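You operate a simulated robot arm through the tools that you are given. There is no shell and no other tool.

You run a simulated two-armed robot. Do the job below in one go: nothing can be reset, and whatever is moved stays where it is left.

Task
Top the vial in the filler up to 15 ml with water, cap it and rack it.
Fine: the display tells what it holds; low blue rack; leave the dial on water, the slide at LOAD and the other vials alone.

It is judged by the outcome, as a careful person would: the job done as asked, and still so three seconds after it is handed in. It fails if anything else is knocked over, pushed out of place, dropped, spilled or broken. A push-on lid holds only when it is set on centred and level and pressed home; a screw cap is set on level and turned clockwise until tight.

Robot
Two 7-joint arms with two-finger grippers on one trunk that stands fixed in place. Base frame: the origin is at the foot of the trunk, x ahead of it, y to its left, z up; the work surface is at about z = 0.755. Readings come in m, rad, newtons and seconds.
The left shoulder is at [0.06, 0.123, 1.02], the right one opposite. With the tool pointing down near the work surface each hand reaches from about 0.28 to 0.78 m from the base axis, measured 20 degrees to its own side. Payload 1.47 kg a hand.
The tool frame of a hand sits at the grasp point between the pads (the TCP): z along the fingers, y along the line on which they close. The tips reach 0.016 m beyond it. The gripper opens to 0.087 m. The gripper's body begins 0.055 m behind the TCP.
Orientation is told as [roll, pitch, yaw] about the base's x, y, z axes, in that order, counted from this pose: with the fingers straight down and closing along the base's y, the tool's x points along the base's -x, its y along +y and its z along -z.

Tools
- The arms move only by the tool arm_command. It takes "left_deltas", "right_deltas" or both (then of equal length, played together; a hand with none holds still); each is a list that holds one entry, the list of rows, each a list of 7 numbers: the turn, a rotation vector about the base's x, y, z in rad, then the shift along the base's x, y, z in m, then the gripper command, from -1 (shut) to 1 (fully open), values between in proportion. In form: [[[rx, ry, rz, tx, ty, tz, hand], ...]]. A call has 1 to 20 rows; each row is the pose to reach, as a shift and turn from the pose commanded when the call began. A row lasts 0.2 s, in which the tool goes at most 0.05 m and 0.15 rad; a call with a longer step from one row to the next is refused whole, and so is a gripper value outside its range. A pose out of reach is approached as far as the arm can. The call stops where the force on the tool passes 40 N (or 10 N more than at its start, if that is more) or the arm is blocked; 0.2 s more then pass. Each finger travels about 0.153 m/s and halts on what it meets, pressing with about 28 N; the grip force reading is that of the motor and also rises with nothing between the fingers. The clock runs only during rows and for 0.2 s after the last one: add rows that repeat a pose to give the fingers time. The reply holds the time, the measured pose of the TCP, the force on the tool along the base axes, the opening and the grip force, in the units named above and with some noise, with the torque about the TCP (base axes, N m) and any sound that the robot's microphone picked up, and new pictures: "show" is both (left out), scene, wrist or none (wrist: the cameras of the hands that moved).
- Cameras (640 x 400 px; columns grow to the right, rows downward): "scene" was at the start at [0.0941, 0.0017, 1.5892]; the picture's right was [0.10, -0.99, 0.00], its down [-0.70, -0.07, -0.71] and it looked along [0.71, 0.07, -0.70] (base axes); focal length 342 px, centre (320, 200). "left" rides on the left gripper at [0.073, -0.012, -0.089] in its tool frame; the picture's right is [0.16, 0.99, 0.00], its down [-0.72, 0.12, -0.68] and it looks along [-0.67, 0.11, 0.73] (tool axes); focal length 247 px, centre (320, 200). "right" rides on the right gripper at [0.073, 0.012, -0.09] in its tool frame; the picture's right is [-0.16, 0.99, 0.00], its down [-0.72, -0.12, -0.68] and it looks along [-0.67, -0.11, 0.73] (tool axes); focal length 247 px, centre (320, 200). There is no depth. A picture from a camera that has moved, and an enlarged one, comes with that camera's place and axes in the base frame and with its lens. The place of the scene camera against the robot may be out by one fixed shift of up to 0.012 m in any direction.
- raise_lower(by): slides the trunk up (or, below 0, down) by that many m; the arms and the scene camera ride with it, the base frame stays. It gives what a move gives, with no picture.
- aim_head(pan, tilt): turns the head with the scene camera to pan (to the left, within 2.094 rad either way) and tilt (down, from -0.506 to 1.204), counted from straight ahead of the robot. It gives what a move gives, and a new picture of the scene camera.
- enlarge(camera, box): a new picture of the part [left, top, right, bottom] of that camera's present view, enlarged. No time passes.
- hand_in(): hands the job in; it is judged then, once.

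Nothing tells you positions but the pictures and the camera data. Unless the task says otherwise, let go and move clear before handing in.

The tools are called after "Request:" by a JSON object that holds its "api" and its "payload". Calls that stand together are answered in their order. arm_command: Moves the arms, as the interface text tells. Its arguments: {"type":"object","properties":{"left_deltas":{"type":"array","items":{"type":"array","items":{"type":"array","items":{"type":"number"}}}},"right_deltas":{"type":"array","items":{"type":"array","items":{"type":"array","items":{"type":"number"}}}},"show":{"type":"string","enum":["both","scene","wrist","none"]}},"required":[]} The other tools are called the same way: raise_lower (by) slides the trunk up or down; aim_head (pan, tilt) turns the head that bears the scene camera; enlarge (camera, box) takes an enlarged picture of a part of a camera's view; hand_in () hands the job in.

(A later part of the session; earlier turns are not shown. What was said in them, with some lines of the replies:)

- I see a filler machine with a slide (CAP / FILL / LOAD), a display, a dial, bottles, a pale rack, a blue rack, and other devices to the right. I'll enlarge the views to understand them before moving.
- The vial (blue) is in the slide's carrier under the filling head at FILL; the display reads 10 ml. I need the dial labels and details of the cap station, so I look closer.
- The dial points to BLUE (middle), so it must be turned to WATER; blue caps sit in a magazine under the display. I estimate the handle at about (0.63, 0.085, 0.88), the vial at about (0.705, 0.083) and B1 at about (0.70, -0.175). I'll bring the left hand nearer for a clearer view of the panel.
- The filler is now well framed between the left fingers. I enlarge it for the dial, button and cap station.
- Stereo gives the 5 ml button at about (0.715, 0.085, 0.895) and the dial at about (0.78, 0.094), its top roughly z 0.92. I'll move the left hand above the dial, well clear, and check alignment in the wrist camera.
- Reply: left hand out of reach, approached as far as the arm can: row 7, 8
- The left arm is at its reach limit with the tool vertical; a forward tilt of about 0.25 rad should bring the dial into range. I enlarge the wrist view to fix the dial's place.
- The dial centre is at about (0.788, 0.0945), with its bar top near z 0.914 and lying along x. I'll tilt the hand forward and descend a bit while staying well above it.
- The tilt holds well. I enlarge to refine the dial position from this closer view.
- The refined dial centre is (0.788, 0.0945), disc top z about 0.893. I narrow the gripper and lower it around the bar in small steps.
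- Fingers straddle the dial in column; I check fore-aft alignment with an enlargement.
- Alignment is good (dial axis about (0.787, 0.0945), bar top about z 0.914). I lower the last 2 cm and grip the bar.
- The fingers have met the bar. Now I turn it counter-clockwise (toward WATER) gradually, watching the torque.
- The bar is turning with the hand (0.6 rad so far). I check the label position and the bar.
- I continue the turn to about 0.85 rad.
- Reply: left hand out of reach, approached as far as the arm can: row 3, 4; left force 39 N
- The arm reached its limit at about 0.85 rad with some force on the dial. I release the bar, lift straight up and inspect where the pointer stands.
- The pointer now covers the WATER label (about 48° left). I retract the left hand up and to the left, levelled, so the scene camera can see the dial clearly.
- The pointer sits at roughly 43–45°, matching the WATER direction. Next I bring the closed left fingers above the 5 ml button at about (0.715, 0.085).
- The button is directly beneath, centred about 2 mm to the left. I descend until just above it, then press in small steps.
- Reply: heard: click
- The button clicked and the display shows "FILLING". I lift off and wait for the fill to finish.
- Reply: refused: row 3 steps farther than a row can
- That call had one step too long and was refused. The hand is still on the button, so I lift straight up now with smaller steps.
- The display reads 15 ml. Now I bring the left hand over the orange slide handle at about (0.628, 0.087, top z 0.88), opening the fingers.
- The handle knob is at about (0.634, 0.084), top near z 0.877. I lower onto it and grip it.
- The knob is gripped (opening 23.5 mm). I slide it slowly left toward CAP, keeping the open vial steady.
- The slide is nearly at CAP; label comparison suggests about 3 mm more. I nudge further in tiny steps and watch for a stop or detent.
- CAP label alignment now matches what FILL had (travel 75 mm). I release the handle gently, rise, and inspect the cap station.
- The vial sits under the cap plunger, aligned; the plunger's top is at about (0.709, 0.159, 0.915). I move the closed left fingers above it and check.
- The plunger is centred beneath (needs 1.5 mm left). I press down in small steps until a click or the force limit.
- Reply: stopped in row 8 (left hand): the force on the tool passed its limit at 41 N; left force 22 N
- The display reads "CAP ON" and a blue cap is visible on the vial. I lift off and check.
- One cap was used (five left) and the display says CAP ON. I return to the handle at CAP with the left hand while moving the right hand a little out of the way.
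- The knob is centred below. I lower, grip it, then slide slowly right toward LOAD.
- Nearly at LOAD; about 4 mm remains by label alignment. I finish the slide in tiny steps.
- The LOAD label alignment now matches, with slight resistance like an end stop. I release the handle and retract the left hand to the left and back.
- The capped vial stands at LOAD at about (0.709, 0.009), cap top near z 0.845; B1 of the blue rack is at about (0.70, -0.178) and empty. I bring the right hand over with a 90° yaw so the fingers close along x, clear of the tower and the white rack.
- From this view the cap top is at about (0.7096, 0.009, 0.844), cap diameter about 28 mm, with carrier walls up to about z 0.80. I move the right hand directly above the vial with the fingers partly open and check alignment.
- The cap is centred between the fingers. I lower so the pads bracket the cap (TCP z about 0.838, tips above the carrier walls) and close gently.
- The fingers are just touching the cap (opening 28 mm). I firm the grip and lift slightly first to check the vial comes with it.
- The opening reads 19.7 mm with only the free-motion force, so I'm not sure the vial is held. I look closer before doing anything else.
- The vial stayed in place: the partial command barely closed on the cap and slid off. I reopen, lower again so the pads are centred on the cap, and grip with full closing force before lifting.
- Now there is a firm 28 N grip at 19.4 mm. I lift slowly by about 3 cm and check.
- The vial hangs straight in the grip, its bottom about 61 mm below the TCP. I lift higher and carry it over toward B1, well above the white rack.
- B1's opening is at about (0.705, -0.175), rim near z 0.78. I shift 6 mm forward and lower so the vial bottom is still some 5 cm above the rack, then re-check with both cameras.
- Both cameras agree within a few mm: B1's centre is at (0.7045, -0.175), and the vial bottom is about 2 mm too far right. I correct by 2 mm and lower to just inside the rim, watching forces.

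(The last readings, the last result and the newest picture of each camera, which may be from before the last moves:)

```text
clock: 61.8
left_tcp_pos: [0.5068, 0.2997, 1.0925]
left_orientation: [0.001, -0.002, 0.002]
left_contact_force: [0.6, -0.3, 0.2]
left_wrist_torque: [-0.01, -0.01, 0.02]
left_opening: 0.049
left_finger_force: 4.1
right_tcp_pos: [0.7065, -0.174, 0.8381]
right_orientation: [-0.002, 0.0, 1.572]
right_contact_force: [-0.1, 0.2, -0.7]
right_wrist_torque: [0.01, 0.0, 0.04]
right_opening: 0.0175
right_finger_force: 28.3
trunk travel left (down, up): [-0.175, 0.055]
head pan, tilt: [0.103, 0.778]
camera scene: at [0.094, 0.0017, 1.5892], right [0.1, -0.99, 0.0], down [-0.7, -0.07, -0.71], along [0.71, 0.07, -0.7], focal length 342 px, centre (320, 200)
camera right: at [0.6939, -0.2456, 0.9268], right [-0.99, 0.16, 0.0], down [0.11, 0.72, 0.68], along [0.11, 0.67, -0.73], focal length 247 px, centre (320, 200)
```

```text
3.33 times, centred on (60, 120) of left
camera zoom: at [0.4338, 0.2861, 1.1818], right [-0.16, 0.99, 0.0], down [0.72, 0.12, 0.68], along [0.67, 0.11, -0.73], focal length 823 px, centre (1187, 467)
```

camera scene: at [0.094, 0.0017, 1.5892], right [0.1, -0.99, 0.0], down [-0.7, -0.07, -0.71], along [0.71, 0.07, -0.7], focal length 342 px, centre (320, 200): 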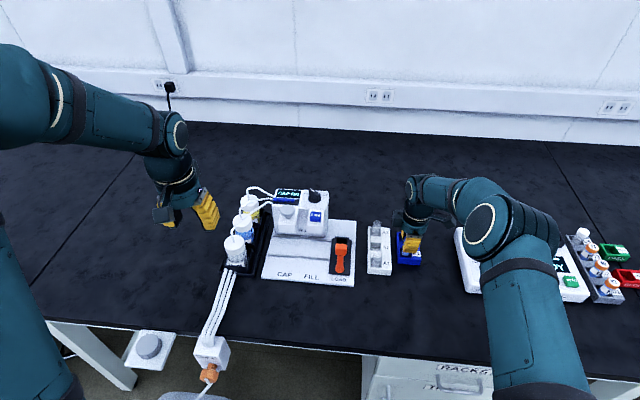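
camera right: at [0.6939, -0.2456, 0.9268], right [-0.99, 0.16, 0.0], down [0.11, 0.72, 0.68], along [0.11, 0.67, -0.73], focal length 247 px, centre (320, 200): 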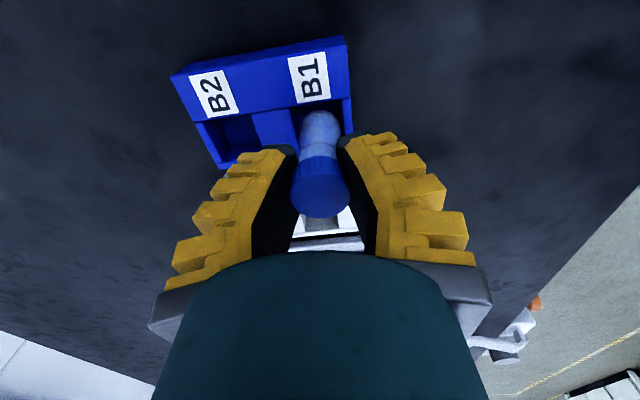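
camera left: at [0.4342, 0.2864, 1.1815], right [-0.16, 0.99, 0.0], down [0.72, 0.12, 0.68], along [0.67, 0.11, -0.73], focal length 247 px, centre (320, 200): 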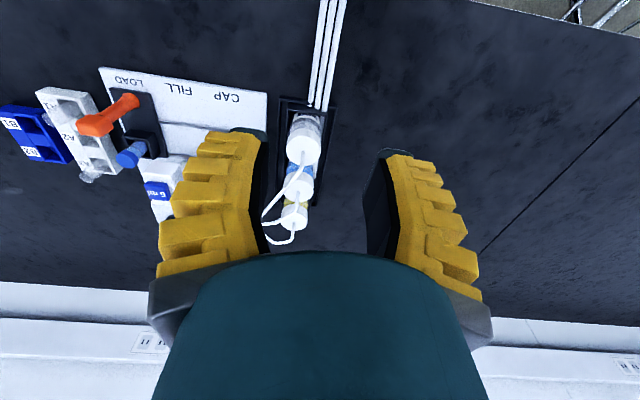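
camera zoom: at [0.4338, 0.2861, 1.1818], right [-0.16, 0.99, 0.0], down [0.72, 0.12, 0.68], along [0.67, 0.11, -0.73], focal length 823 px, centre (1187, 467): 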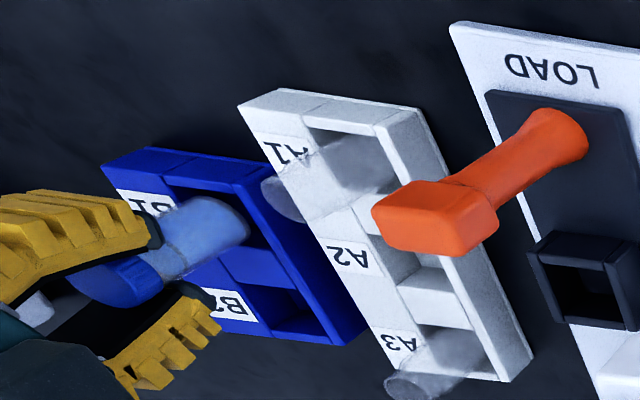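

The vial bottom is centred at the mouth of B1 with no contact. I continue lowering in 2 mm steps until it touches the floor.

Request:
{"api": "arm_command", "payload": {"right_deltas": [[[0, 0, 0, 0, 0, -0.002, -1], [0, 0, 0, 0, 0, -0.004, -1], [0, 0, 0, 0, 0, -0.006, -1], [0, 0, 0, 0, 0, -0.008, -1], [0, 0, 0, 0, 0, -0.01, -1]]], "show": "both"}}

Request:
{"api": "enlarge", "payload": {"camera": "scene", "box": [375, 210, 445, 280]}}

Request:
{"api": "enlarge", "payload": {"camera": "left", "box": [0, 60, 120, 180]}}

```text
clock: 63.0
left_tcp_pos: [0.5063, 0.2982, 1.0926]
left_orientation: [-0.001, 0.0, 0.002]
left_contact_force: [0.7, 0.5, -0.4]
left_wrist_torque: [0.0, -0.06, 0.0]
left_opening: 0.0491
left_finger_force: 4.3
right_tcp_pos: [0.7068, -0.1754, 0.8305]
right_orientation: [-0.002, 0.0, 1.571]
right_contact_force: [0.5, -0.6, -1.0]
right_wrist_torque: [0.01, 0.01, -0.01]
right_opening: 0.017
right_finger_force: 28.0
trunk travel left (down, up): [-0.175, 0.055]
head pan, tilt: [0.103, 0.778]
camera scene: at [0.0942, 0.0017, 1.5892], right [0.1, -0.99, 0.0], down [-0.7, -0.07, -0.71], along [0.71, 0.07, -0.7], focal length 342 px, centre (320, 200)
camera right: at [0.6941, -0.2463, 0.9177], right [-0.99, 0.16, 0.0], down [0.11, 0.72, 0.68], along [0.11, 0.67, -0.73], focal length 247 px, centre (320, 200)
```

scene: 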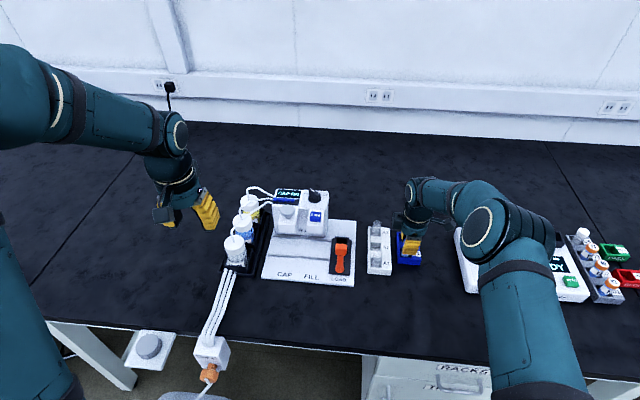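
right: 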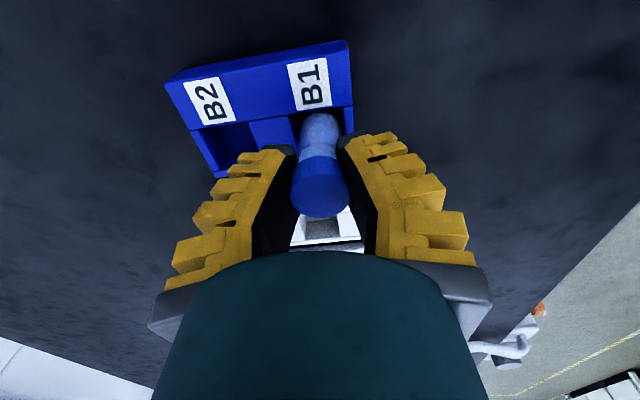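

```text
5.71 times, centred on (410, 245) of scene
camera zoom: at [0.0942, 0.0017, 1.5892], right [0.1, -0.99, 0.0], down [-0.7, -0.07, -0.71], along [0.71, 0.07, -0.7], focal length 1957 px, centre (-194, -57)
```

zoom: 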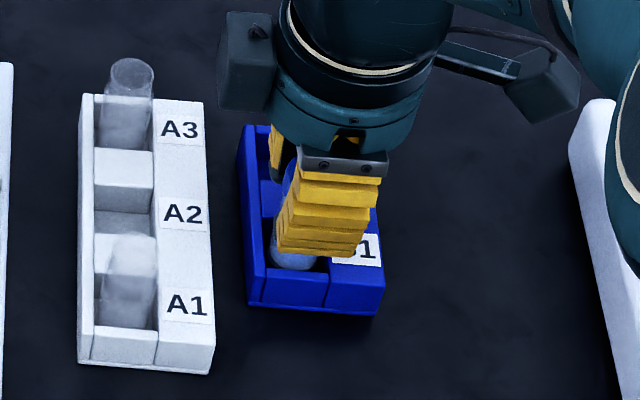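

```text
3.33 times, centred on (60, 120) of left
camera zoom: at [0.4339, 0.2861, 1.1818], right [-0.16, 0.99, 0.0], down [0.72, 0.12, 0.68], along [0.67, 0.11, -0.73], focal length 823 px, centre (1187, 467)
```

zoom: 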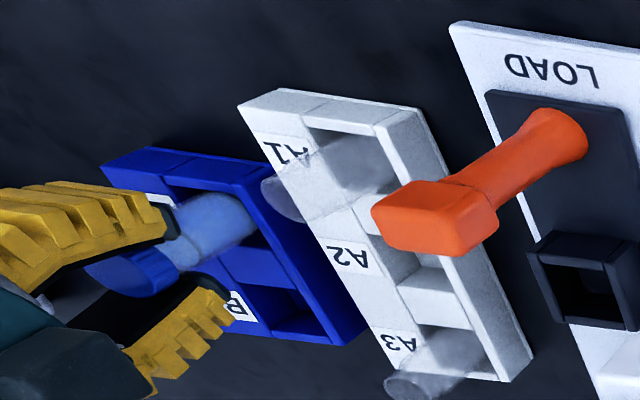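

Still no contact and the vial is entering the slot. I continue down in small steps.

Request:
{"api": "arm_command", "payload": {"right_deltas": [[[0, 0, 0, 0, 0, -0.002, -1], [0, 0, 0, 0, 0, -0.004, -1], [0, 0, 0, 0, 0, -0.006, -1], [0, 0, 0, 0, 0, -0.008, -1]]], "show": "both"}}

Request:
{"api": "enlarge", "payload": {"camera": "scene", "box": [375, 210, 445, 280]}}

Request:
{"api": "enlarge", "payload": {"camera": "left", "box": [0, 60, 120, 180]}}

Request:
{"api": "enlarge", "payload": {"camera": "right", "box": [220, 0, 420, 220]}}

```text
clock: 64.0
left_tcp_pos: [0.5076, 0.2981, 1.0926]
left_orientation: [-0.001, 0.0, 0.002]
left_contact_force: [0.5, 0.1, -0.4]
left_wrist_torque: [0.0, 0.02, 0.01]
left_opening: 0.0491
left_finger_force: 4.1
right_tcp_pos: [0.7065, -0.1737, 0.8208]
right_orientation: [0.001, 0.001, 1.568]
right_contact_force: [0.1, 0.4, 0.7]
right_wrist_torque: [-0.02, 0.03, 0.0]
right_opening: 0.0169
right_finger_force: 28.4
trunk travel left (down, up): [-0.175, 0.055]
head pan, tilt: [0.103, 0.778]
camera scene: at [0.0941, 0.0017, 1.5892], right [0.1, -0.99, 0.0], down [-0.7, -0.07, -0.71], along [0.71, 0.07, -0.7], focal length 342 px, centre (320, 200)
camera right: at [0.6938, -0.246, 0.9091], right [-0.99, 0.16, 0.0], down [0.12, 0.72, 0.68], along [0.11, 0.67, -0.73], focal length 247 px, centre (320, 200)
```

scene: 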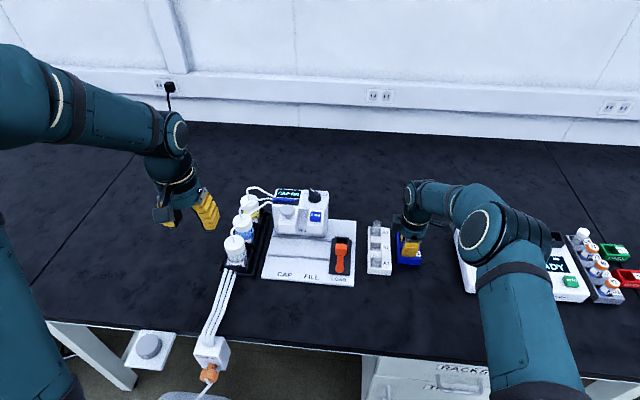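
right: 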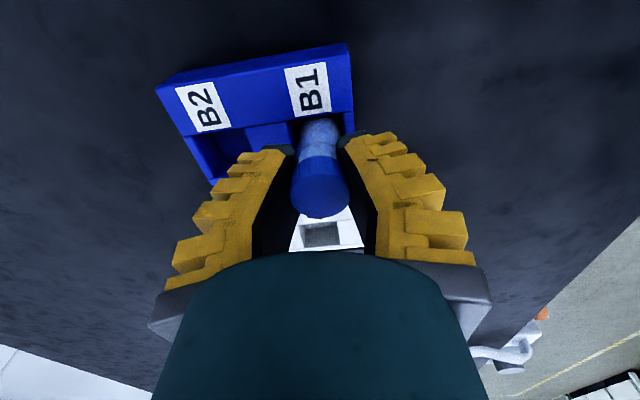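

```text
5.71 times, centred on (410, 245) of scene
camera zoom: at [0.0941, 0.0017, 1.5892], right [0.1, -0.99, 0.0], down [-0.7, -0.07, -0.71], along [0.71, 0.07, -0.7], focal length 1957 px, centre (-194, -57)
```

zoom: 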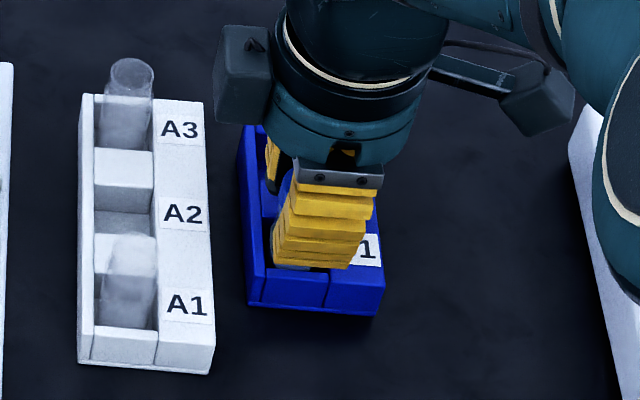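

```text
3.33 times, centred on (60, 120) of left
camera zoom: at [0.4338, 0.2861, 1.1818], right [-0.16, 0.99, 0.0], down [0.72, 0.12, 0.68], along [0.67, 0.11, -0.73], focal length 823 px, centre (1187, 467)
```

zoom: 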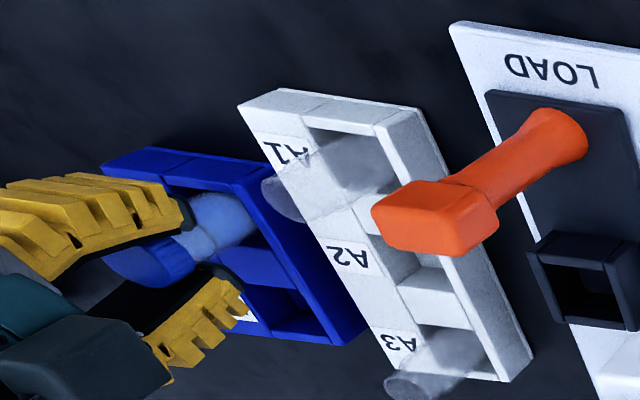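

```text
1.82 times, centred on (320, 110) of right
camera zoom: at [0.6938, -0.246, 0.9091], right [-0.99, 0.16, 0.0], down [0.12, 0.72, 0.68], along [0.11, 0.67, -0.73], focal length 449 px, centre (320, 364)
```

zoom: 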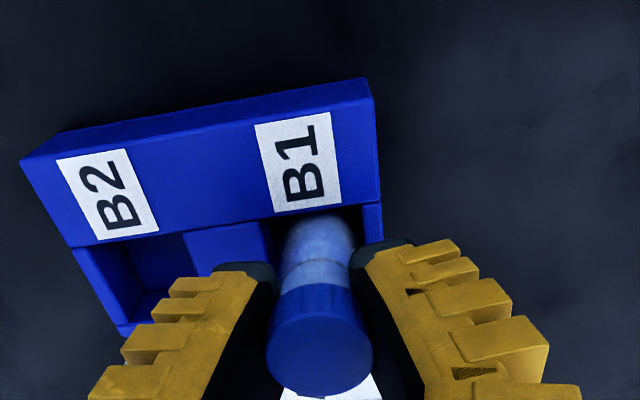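

The vial is inside the slot, with no contact yet. I keep lowering in small steps until there's an upward force.

Request:
{"api": "arm_command", "payload": {"right_deltas": [[[0, 0, 0, 0, 0, -0.0015, -1], [0, 0, 0, 0, 0, -0.003, -1], [0, 0, 0, 0, 0, -0.0045, -1]]], "show": "wrist"}}

Request:
{"api": "enlarge", "payload": {"camera": "left", "box": [0, 60, 120, 180]}}

```text
clock: 64.8
left_tcp_pos: [0.5063, 0.3001, 1.0933]
left_orientation: [0.001, 0.0, 0.003]
left_contact_force: [-0.3, 0.6, 0.1]
left_wrist_torque: [0.01, -0.04, -0.03]
left_opening: 0.0491
left_finger_force: 4.2
right_tcp_pos: [0.7078, -0.1755, 0.817]
right_orientation: [-0.003, 0.0, 1.571]
right_contact_force: [-0.2, 0.3, -1.1]
right_wrist_torque: [-0.01, 0.0, 0.0]
right_opening: 0.0169
right_finger_force: 27.8
trunk travel left (down, up): [-0.175, 0.055]
head pan, tilt: [0.103, 0.778]
camera right: at [0.694, -0.2459, 0.9051], right [-0.99, 0.16, 0.0], down [0.11, 0.72, 0.68], along [0.11, 0.67, -0.73], focal length 247 px, centre (320, 200)
```

right: 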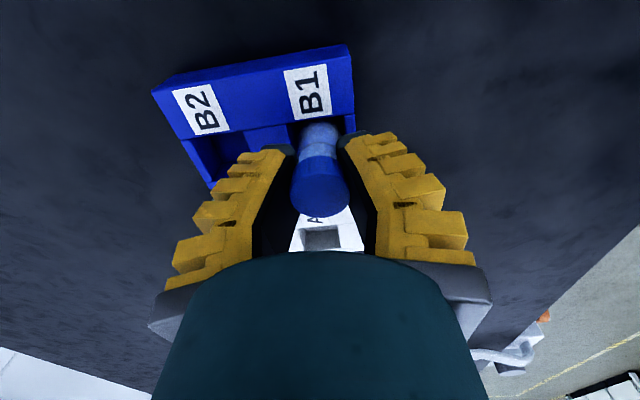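

```text
3.33 times, centred on (60, 120) of left
camera zoom: at [0.4339, 0.2861, 1.1818], right [-0.16, 0.99, 0.0], down [0.72, 0.12, 0.68], along [0.67, 0.11, -0.73], focal length 823 px, centre (1187, 467)
```

zoom: 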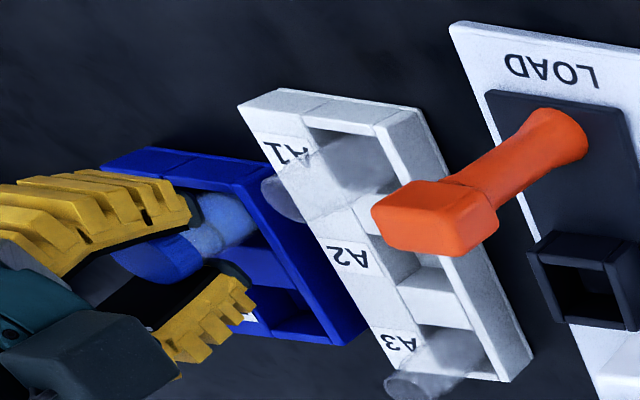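

Still free of contact; a few more millimetres down.

Request:
{"api": "arm_command", "payload": {"right_deltas": [[[0, 0, 0, 0, 0, -0.0015, -1], [0, 0, 0, 0, 0, -0.003, -1], [0, 0, 0, 0, 0, -0.0045, -1]]], "show": "wrist"}}

Request:
{"api": "enlarge", "payload": {"camera": "right", "box": [220, 0, 420, 220]}}

Request:
{"api": "enlarge", "payload": {"camera": "left", "box": [0, 60, 120, 180]}}

```text
clock: 65.6
left_tcp_pos: [0.5051, 0.2998, 1.0936]
left_orientation: [0.0, -0.001, 0.002]
left_contact_force: [0.0, 0.4, -1.4]
left_wrist_torque: [-0.01, -0.03, -0.02]
left_opening: 0.0491
left_finger_force: 4.3
right_tcp_pos: [0.7064, -0.1737, 0.8148]
right_orientation: [-0.005, -0.001, 1.572]
right_contact_force: [-0.6, -1.0, 17.2]
right_wrist_torque: [0.03, 0.01, -0.05]
right_opening: 0.0173
right_finger_force: 28.1
trunk travel left (down, up): [-0.175, 0.055]
head pan, tilt: [0.103, 0.778]
camera right: at [0.6939, -0.2456, 0.9027], right [-0.99, 0.16, -0.01], down [0.11, 0.72, 0.68], along [0.11, 0.67, -0.73], focal length 247 px, centre (320, 200)
```

right: 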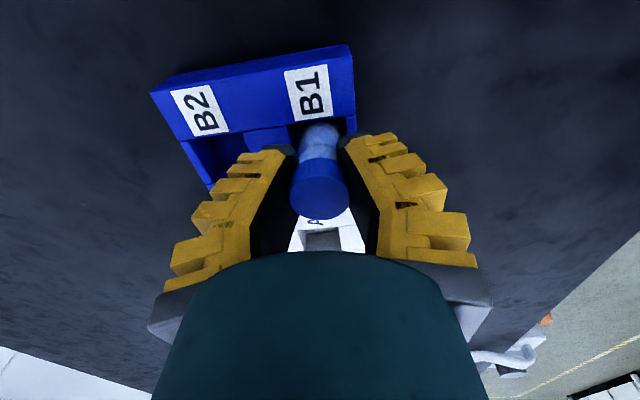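

```text
1.82 times, centred on (320, 110) of right
camera zoom: at [0.6939, -0.2456, 0.9027], right [-0.99, 0.16, -0.01], down [0.11, 0.72, 0.68], along [0.11, 0.67, -0.73], focal length 449 px, centre (320, 364)
```

zoom: 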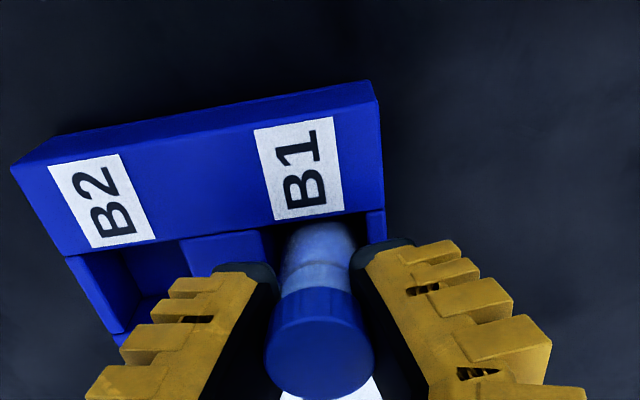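

```text
3.33 times, centred on (60, 120) of left
camera zoom: at [0.4324, 0.2864, 1.1825], right [-0.16, 0.99, 0.0], down [0.72, 0.12, 0.68], along [0.67, 0.11, -0.73], focal length 823 px, centre (1187, 467)
```

zoom: 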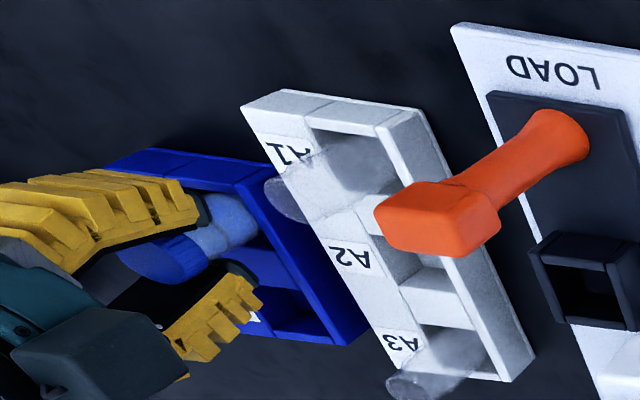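

There is a 17 N upward reaction: the vial is standing on the slot floor. I ease up 1 mm, open the fingers slowly and lift straight up.

Request:
{"api": "arm_command", "payload": {"right_deltas": [[[0, 0, 0, 0, 0, 0.002, -1], [0, 0, 0, 0, 0, 0.002, -0.7], [0, 0, 0, 0, 0, 0.002, -0.4], [0, 0, 0, 0, 0, 0.002, -0.1], [0, 0, 0, 0, 0, 0.002, 0.1], [0, 0, 0, 0, 0, 0.002, 0.1], [0, 0, 0, 0, 0, 0.01, 0.1], [0, 0, 0, 0, 0, 0.025, 0.1], [0, 0, 0, 0, 0, 0.05, 0.1], [0, 0, 0, 0, 0, 0.09, 0.1]]], "show": "both"}}

Request:
{"api": "enlarge", "payload": {"camera": "right", "box": [220, 0, 420, 220]}}

Request:
{"api": "enlarge", "payload": {"camera": "left", "box": [0, 60, 120, 180]}}

Request:
{"api": "enlarge", "payload": {"camera": "scene", "box": [375, 210, 445, 280]}}

```text
clock: 67.8
left_tcp_pos: [0.5057, 0.2994, 1.092]
left_orientation: [-0.002, 0.002, 0.001]
left_contact_force: [-0.3, -1.1, 0.7]
left_wrist_torque: [0.0, -0.03, 0.02]
left_opening: 0.0489
left_finger_force: 3.6
right_tcp_pos: [0.7036, -0.1735, 0.9032]
right_orientation: [-0.002, 0.001, 1.572]
right_contact_force: [-0.6, -0.5, -0.1]
right_wrist_torque: [0.04, 0.01, -0.02]
right_opening: 0.0533
right_finger_force: 4.1
trunk travel left (down, up): [-0.175, 0.055]
head pan, tilt: [0.103, 0.778]
camera scene: at [0.0931, 0.002, 1.5893], right [0.1, -0.99, 0.0], down [-0.7, -0.07, -0.71], along [0.71, 0.07, -0.7], focal length 342 px, centre (320, 200)
camera right: at [0.6909, -0.2451, 0.9917], right [-0.99, 0.16, 0.0], down [0.11, 0.72, 0.68], along [0.11, 0.67, -0.73], focal length 247 px, centre (320, 200)
```

scene: 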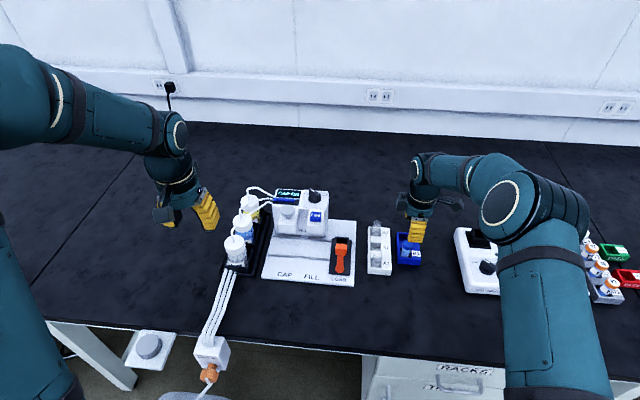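
right: 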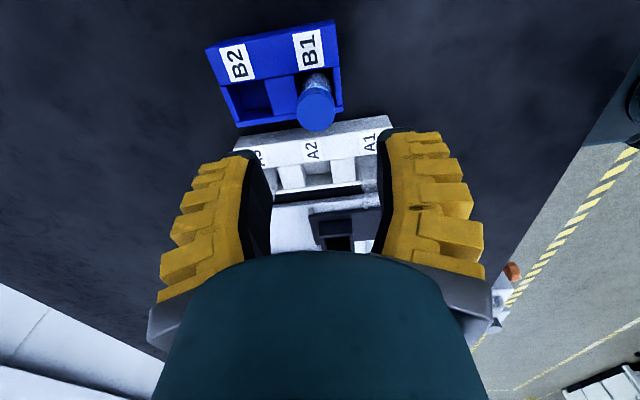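

```text
1.82 times, centred on (320, 110) of right
camera zoom: at [0.6909, -0.2451, 0.9917], right [-0.99, 0.16, 0.0], down [0.11, 0.72, 0.68], along [0.11, 0.67, -0.73], focal length 449 px, centre (320, 364)
```

zoom: 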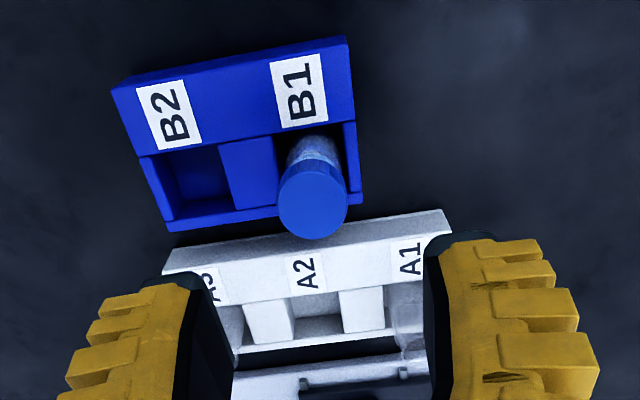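

```text
3.33 times, centred on (60, 120) of left
camera zoom: at [0.4331, 0.2864, 1.1821], right [-0.16, 0.99, 0.0], down [0.72, 0.12, 0.68], along [0.67, 0.11, -0.73], focal length 823 px, centre (1187, 467)
```

zoom: 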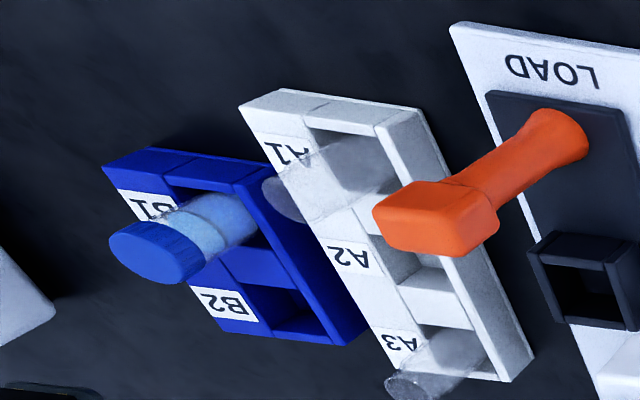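

```text
5.71 times, centred on (410, 245) of scene
camera zoom: at [0.0931, 0.002, 1.5893], right [0.1, -0.99, 0.0], down [-0.7, -0.07, -0.71], along [0.71, 0.07, -0.7], focal length 1957 px, centre (-194, -57)
```

zoom: 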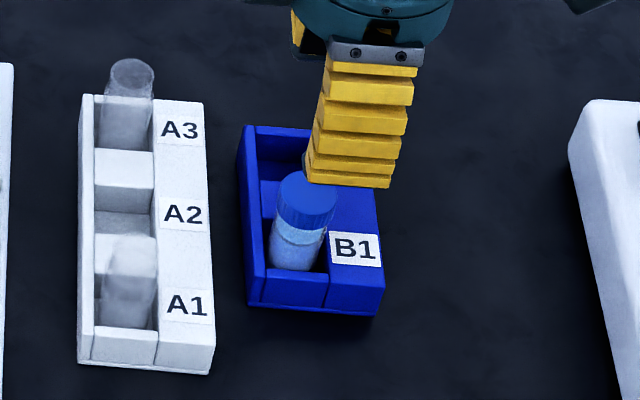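

The capped vial stands in B1, hand clear. I retract the right hand upward and away, then inspect the whole scene.

Request:
{"api": "arm_command", "payload": {"right_deltas": [[[0, 0, 0, 0, 0, 0.04, 0.1], [0, 0, 0, 0, 0, 0.08, 0.1], [0, 0, 0, -0.02, -0.01, 0.12, 0.1], [0, 0, 0, -0.055, -0.03, 0.15, 0.1], [0, 0, 0, -0.09, -0.055, 0.17, 0.1], [0, 0, 0, -0.125, -0.08, 0.19, 0.1], [0, 0, 0, -0.16, -0.105, 0.2, 0.1], [0, 0, 0, -0.195, -0.13, 0.2, 0.1], [0, 0, 0, -0.23, -0.15, 0.2, 0.1], [0, 0, 0, -0.25, -0.16, 0.2, 0.1]]], "show": "both"}}

Request:
{"api": "enlarge", "payload": {"camera": "scene", "box": [260, 180, 440, 300]}}

Request:
{"api": "enlarge", "payload": {"camera": "scene", "box": [350, 200, 450, 290]}}

Request:
{"api": "enlarge", "payload": {"camera": "scene", "box": [265, 180, 335, 224]}}

Request:
{"api": "enlarge", "payload": {"camera": "left", "box": [0, 60, 200, 220]}}

```text
refused: row 4 steps farther than a row can; nothing moved
```

```text
3.33 times, centred on (350, 240) of scene
camera zoom: at [0.0931, 0.002, 1.5893], right [0.1, -0.99, 0.0], down [-0.7, -0.07, -0.71], along [0.71, 0.07, -0.7], focal length 1142 px, centre (220, 67)
```

zoom: 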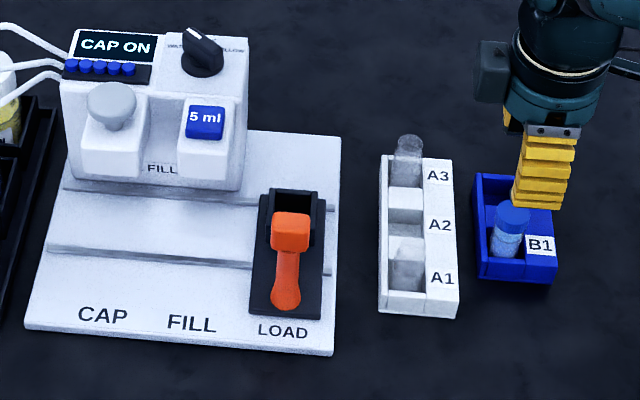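

```text
4.44 times, centred on (400, 245) of scene
camera zoom: at [0.0931, 0.002, 1.5893], right [0.1, -0.99, 0.0], down [-0.7, -0.07, -0.71], along [0.71, 0.07, -0.7], focal length 1522 px, centre (-36, 0)
```

zoom: 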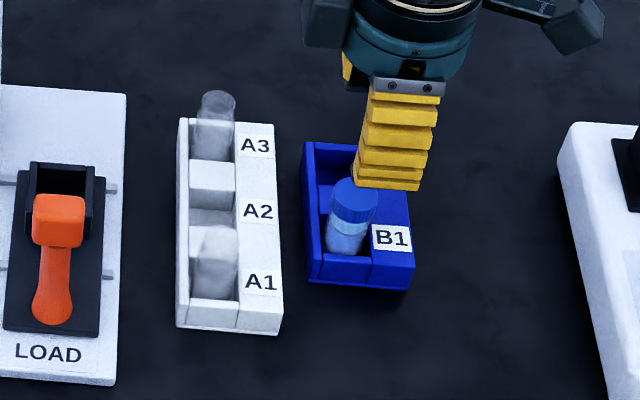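

```text
9.09 times, centred on (300, 202) of scene
camera zoom: at [0.0931, 0.002, 1.5893], right [0.1, -0.99, 0.0], down [-0.7, -0.07, -0.71], along [0.71, 0.07, -0.7], focal length 3114 px, centre (502, 182)
```

zoom: 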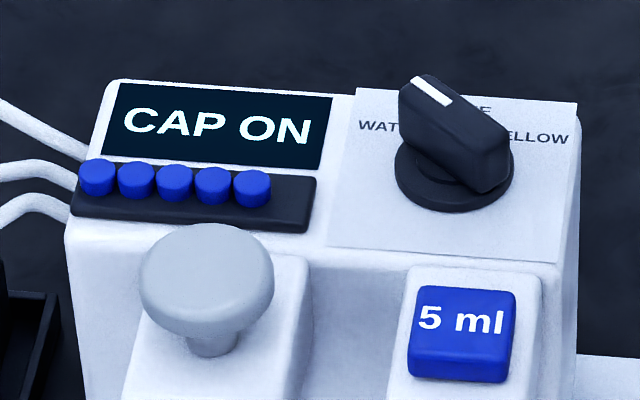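

```text
2.50 times, centred on (100, 140) of left
camera zoom: at [0.4331, 0.2864, 1.1821], right [-0.16, 0.99, 0.0], down [0.72, 0.12, 0.68], along [0.67, 0.11, -0.73], focal length 617 px, centre (870, 350)
```

zoom: 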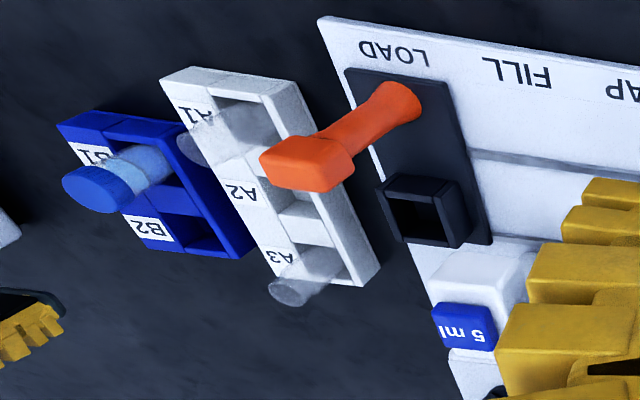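

The move had one step too long and was refused; everything looks right. I retract with smaller steps.

Request:
{"api": "arm_command", "payload": {"right_deltas": [[[0, 0, 0, 0, 0, 0.04, 0.1], [0, 0, 0, 0, 0, 0.08, 0.1], [0, 0, 0, -0.02, -0.01, 0.11, 0.1], [0, 0, 0, -0.045, -0.025, 0.13, 0.1], [0, 0, 0, -0.075, -0.04, 0.15, 0.1], [0, 0, 0, -0.105, -0.055, 0.17, 0.1], [0, 0, 0, -0.14, -0.065, 0.19, 0.1], [0, 0, 0, -0.175, -0.075, 0.2, 0.1], [0, 0, 0, -0.2, -0.08, 0.2, 0.1], [0, 0, 0, -0.2, -0.08, 0.2, 0.1]]], "show": "both"}}

Request:
{"api": "enlarge", "payload": {"camera": "scene", "box": [260, 180, 440, 300]}}

Request:
{"api": "enlarge", "payload": {"camera": "scene", "box": [350, 200, 450, 290]}}

Request:
{"api": "enlarge", "payload": {"camera": "right", "box": [150, 0, 550, 200]}}

```text
clock: 70.0
left_tcp_pos: [0.5076, 0.2995, 1.0921]
left_orientation: [0.0, -0.001, 0.001]
left_contact_force: [0.4, -0.5, -0.3]
left_wrist_torque: [-0.02, 0.02, 0.01]
left_opening: 0.0491
left_finger_force: 4.1
right_tcp_pos: [0.506, -0.254, 1.0999]
right_orientation: [0.001, 0.002, 1.571]
right_contact_force: [-0.5, 0.0, 0.5]
right_wrist_torque: [0.0, 0.01, 0.01]
right_opening: 0.0534
right_finger_force: 3.9
trunk travel left (down, up): [-0.175, 0.055]
head pan, tilt: [0.103, 0.778]
camera scene: at [0.0945, 0.0017, 1.5892], right [0.1, -0.99, 0.0], down [-0.7, -0.07, -0.71], along [0.71, 0.07, -0.7], focal length 342 px, centre (320, 200)
camera right: at [0.4939, -0.3255, 1.1888], right [-0.99, 0.16, 0.0], down [0.12, 0.72, 0.68], along [0.11, 0.67, -0.73], focal length 247 px, centre (320, 200)
```

scene: 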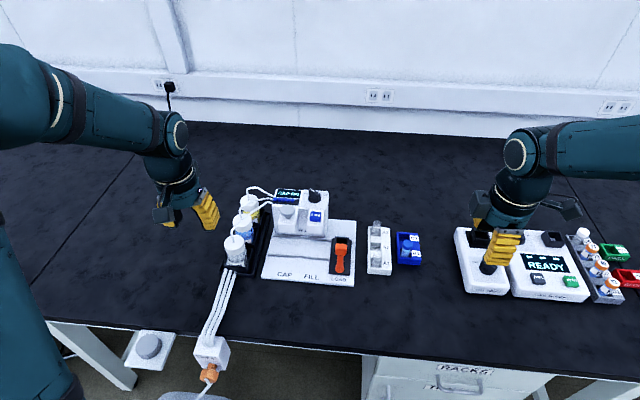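
right: 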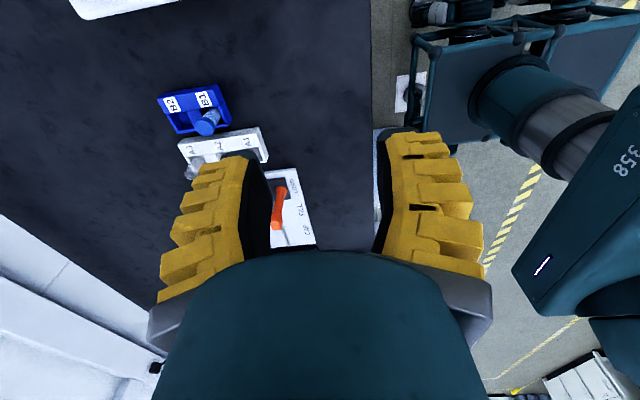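

```text
3.33 times, centred on (350, 240) of scene
camera zoom: at [0.0945, 0.0017, 1.5892], right [0.1, -0.99, 0.0], down [-0.7, -0.07, -0.71], along [0.71, 0.07, -0.7], focal length 1142 px, centre (220, 67)
```

zoom: 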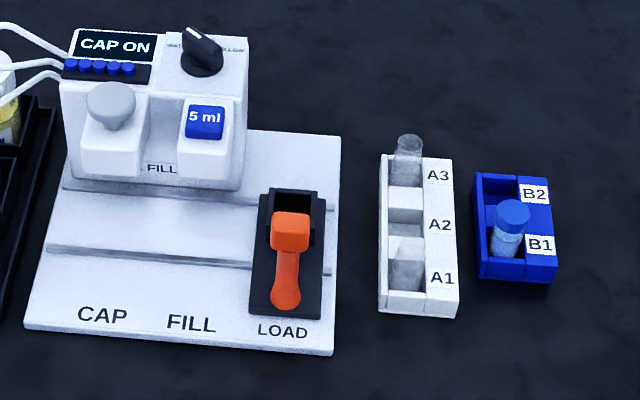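

```text
4.44 times, centred on (400, 245) of scene
camera zoom: at [0.0945, 0.0017, 1.5892], right [0.1, -0.99, 0.0], down [-0.7, -0.07, -0.71], along [0.71, 0.07, -0.7], focal length 1522 px, centre (-36, 0)
```

zoom: 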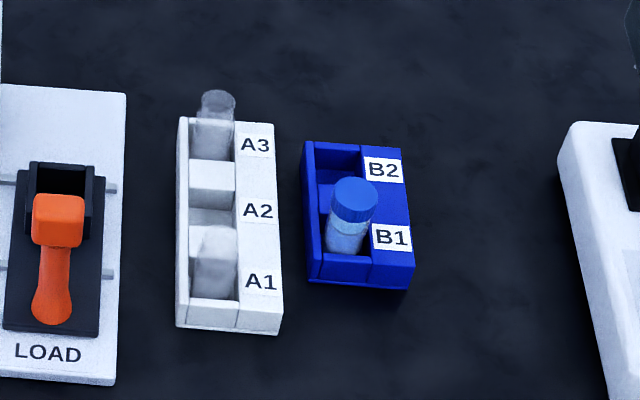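

```text
1.60 times, centred on (350, 100) of right
camera zoom: at [0.4939, -0.3255, 1.1888], right [-0.99, 0.16, 0.0], down [0.12, 0.72, 0.68], along [0.11, 0.67, -0.73], focal length 395 px, centre (272, 360)
```

zoom: 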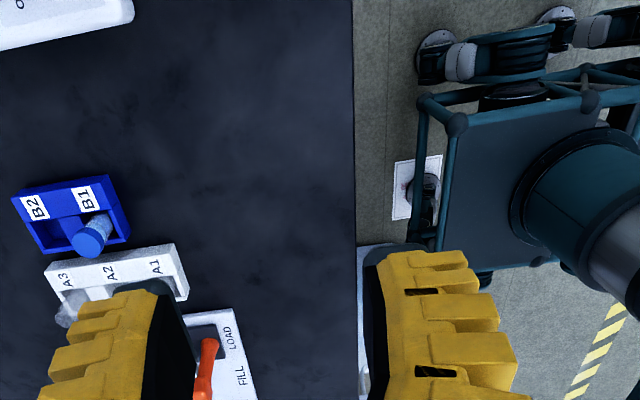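

The vial showed 15 ml before capping. It now stands capped in B1 of the low blue rack. The dial is on WATER, the slide is at LOAD, the A-rack vials are untouched, and both hands are clear. I'm handing in.

Request:
{"api": "hand_in", "payload": {}}

```text
The job is handed in.
```

I topped the vial up with water to 15 ml, capped it, and put it in slot B1 of the low blue rack. The job is handed in.

- **Fill:** The dial was on BLUE, so I turned it to WATER first. One press of the 5 ml button took the display from 10 ml to 15 ml.
- **Cap:** I moved the slide to CAP and pressed the plunger until the display read CAP ON.
- **Rack:** I gripped the vial by its cap and the glass just below. My first grip slipped off while the vial stayed standing in its holder, and the second grip held. I lowered it until it stood on the floor of B1.
- **Left as asked:** The dial is on WATER. The slide is at LOAD, set by lining it up with the label, possibly 1–2 mm short. The vials in the white A rack were not touched.

In the last pictures nothing else had been knocked or moved, and both hands were clear.
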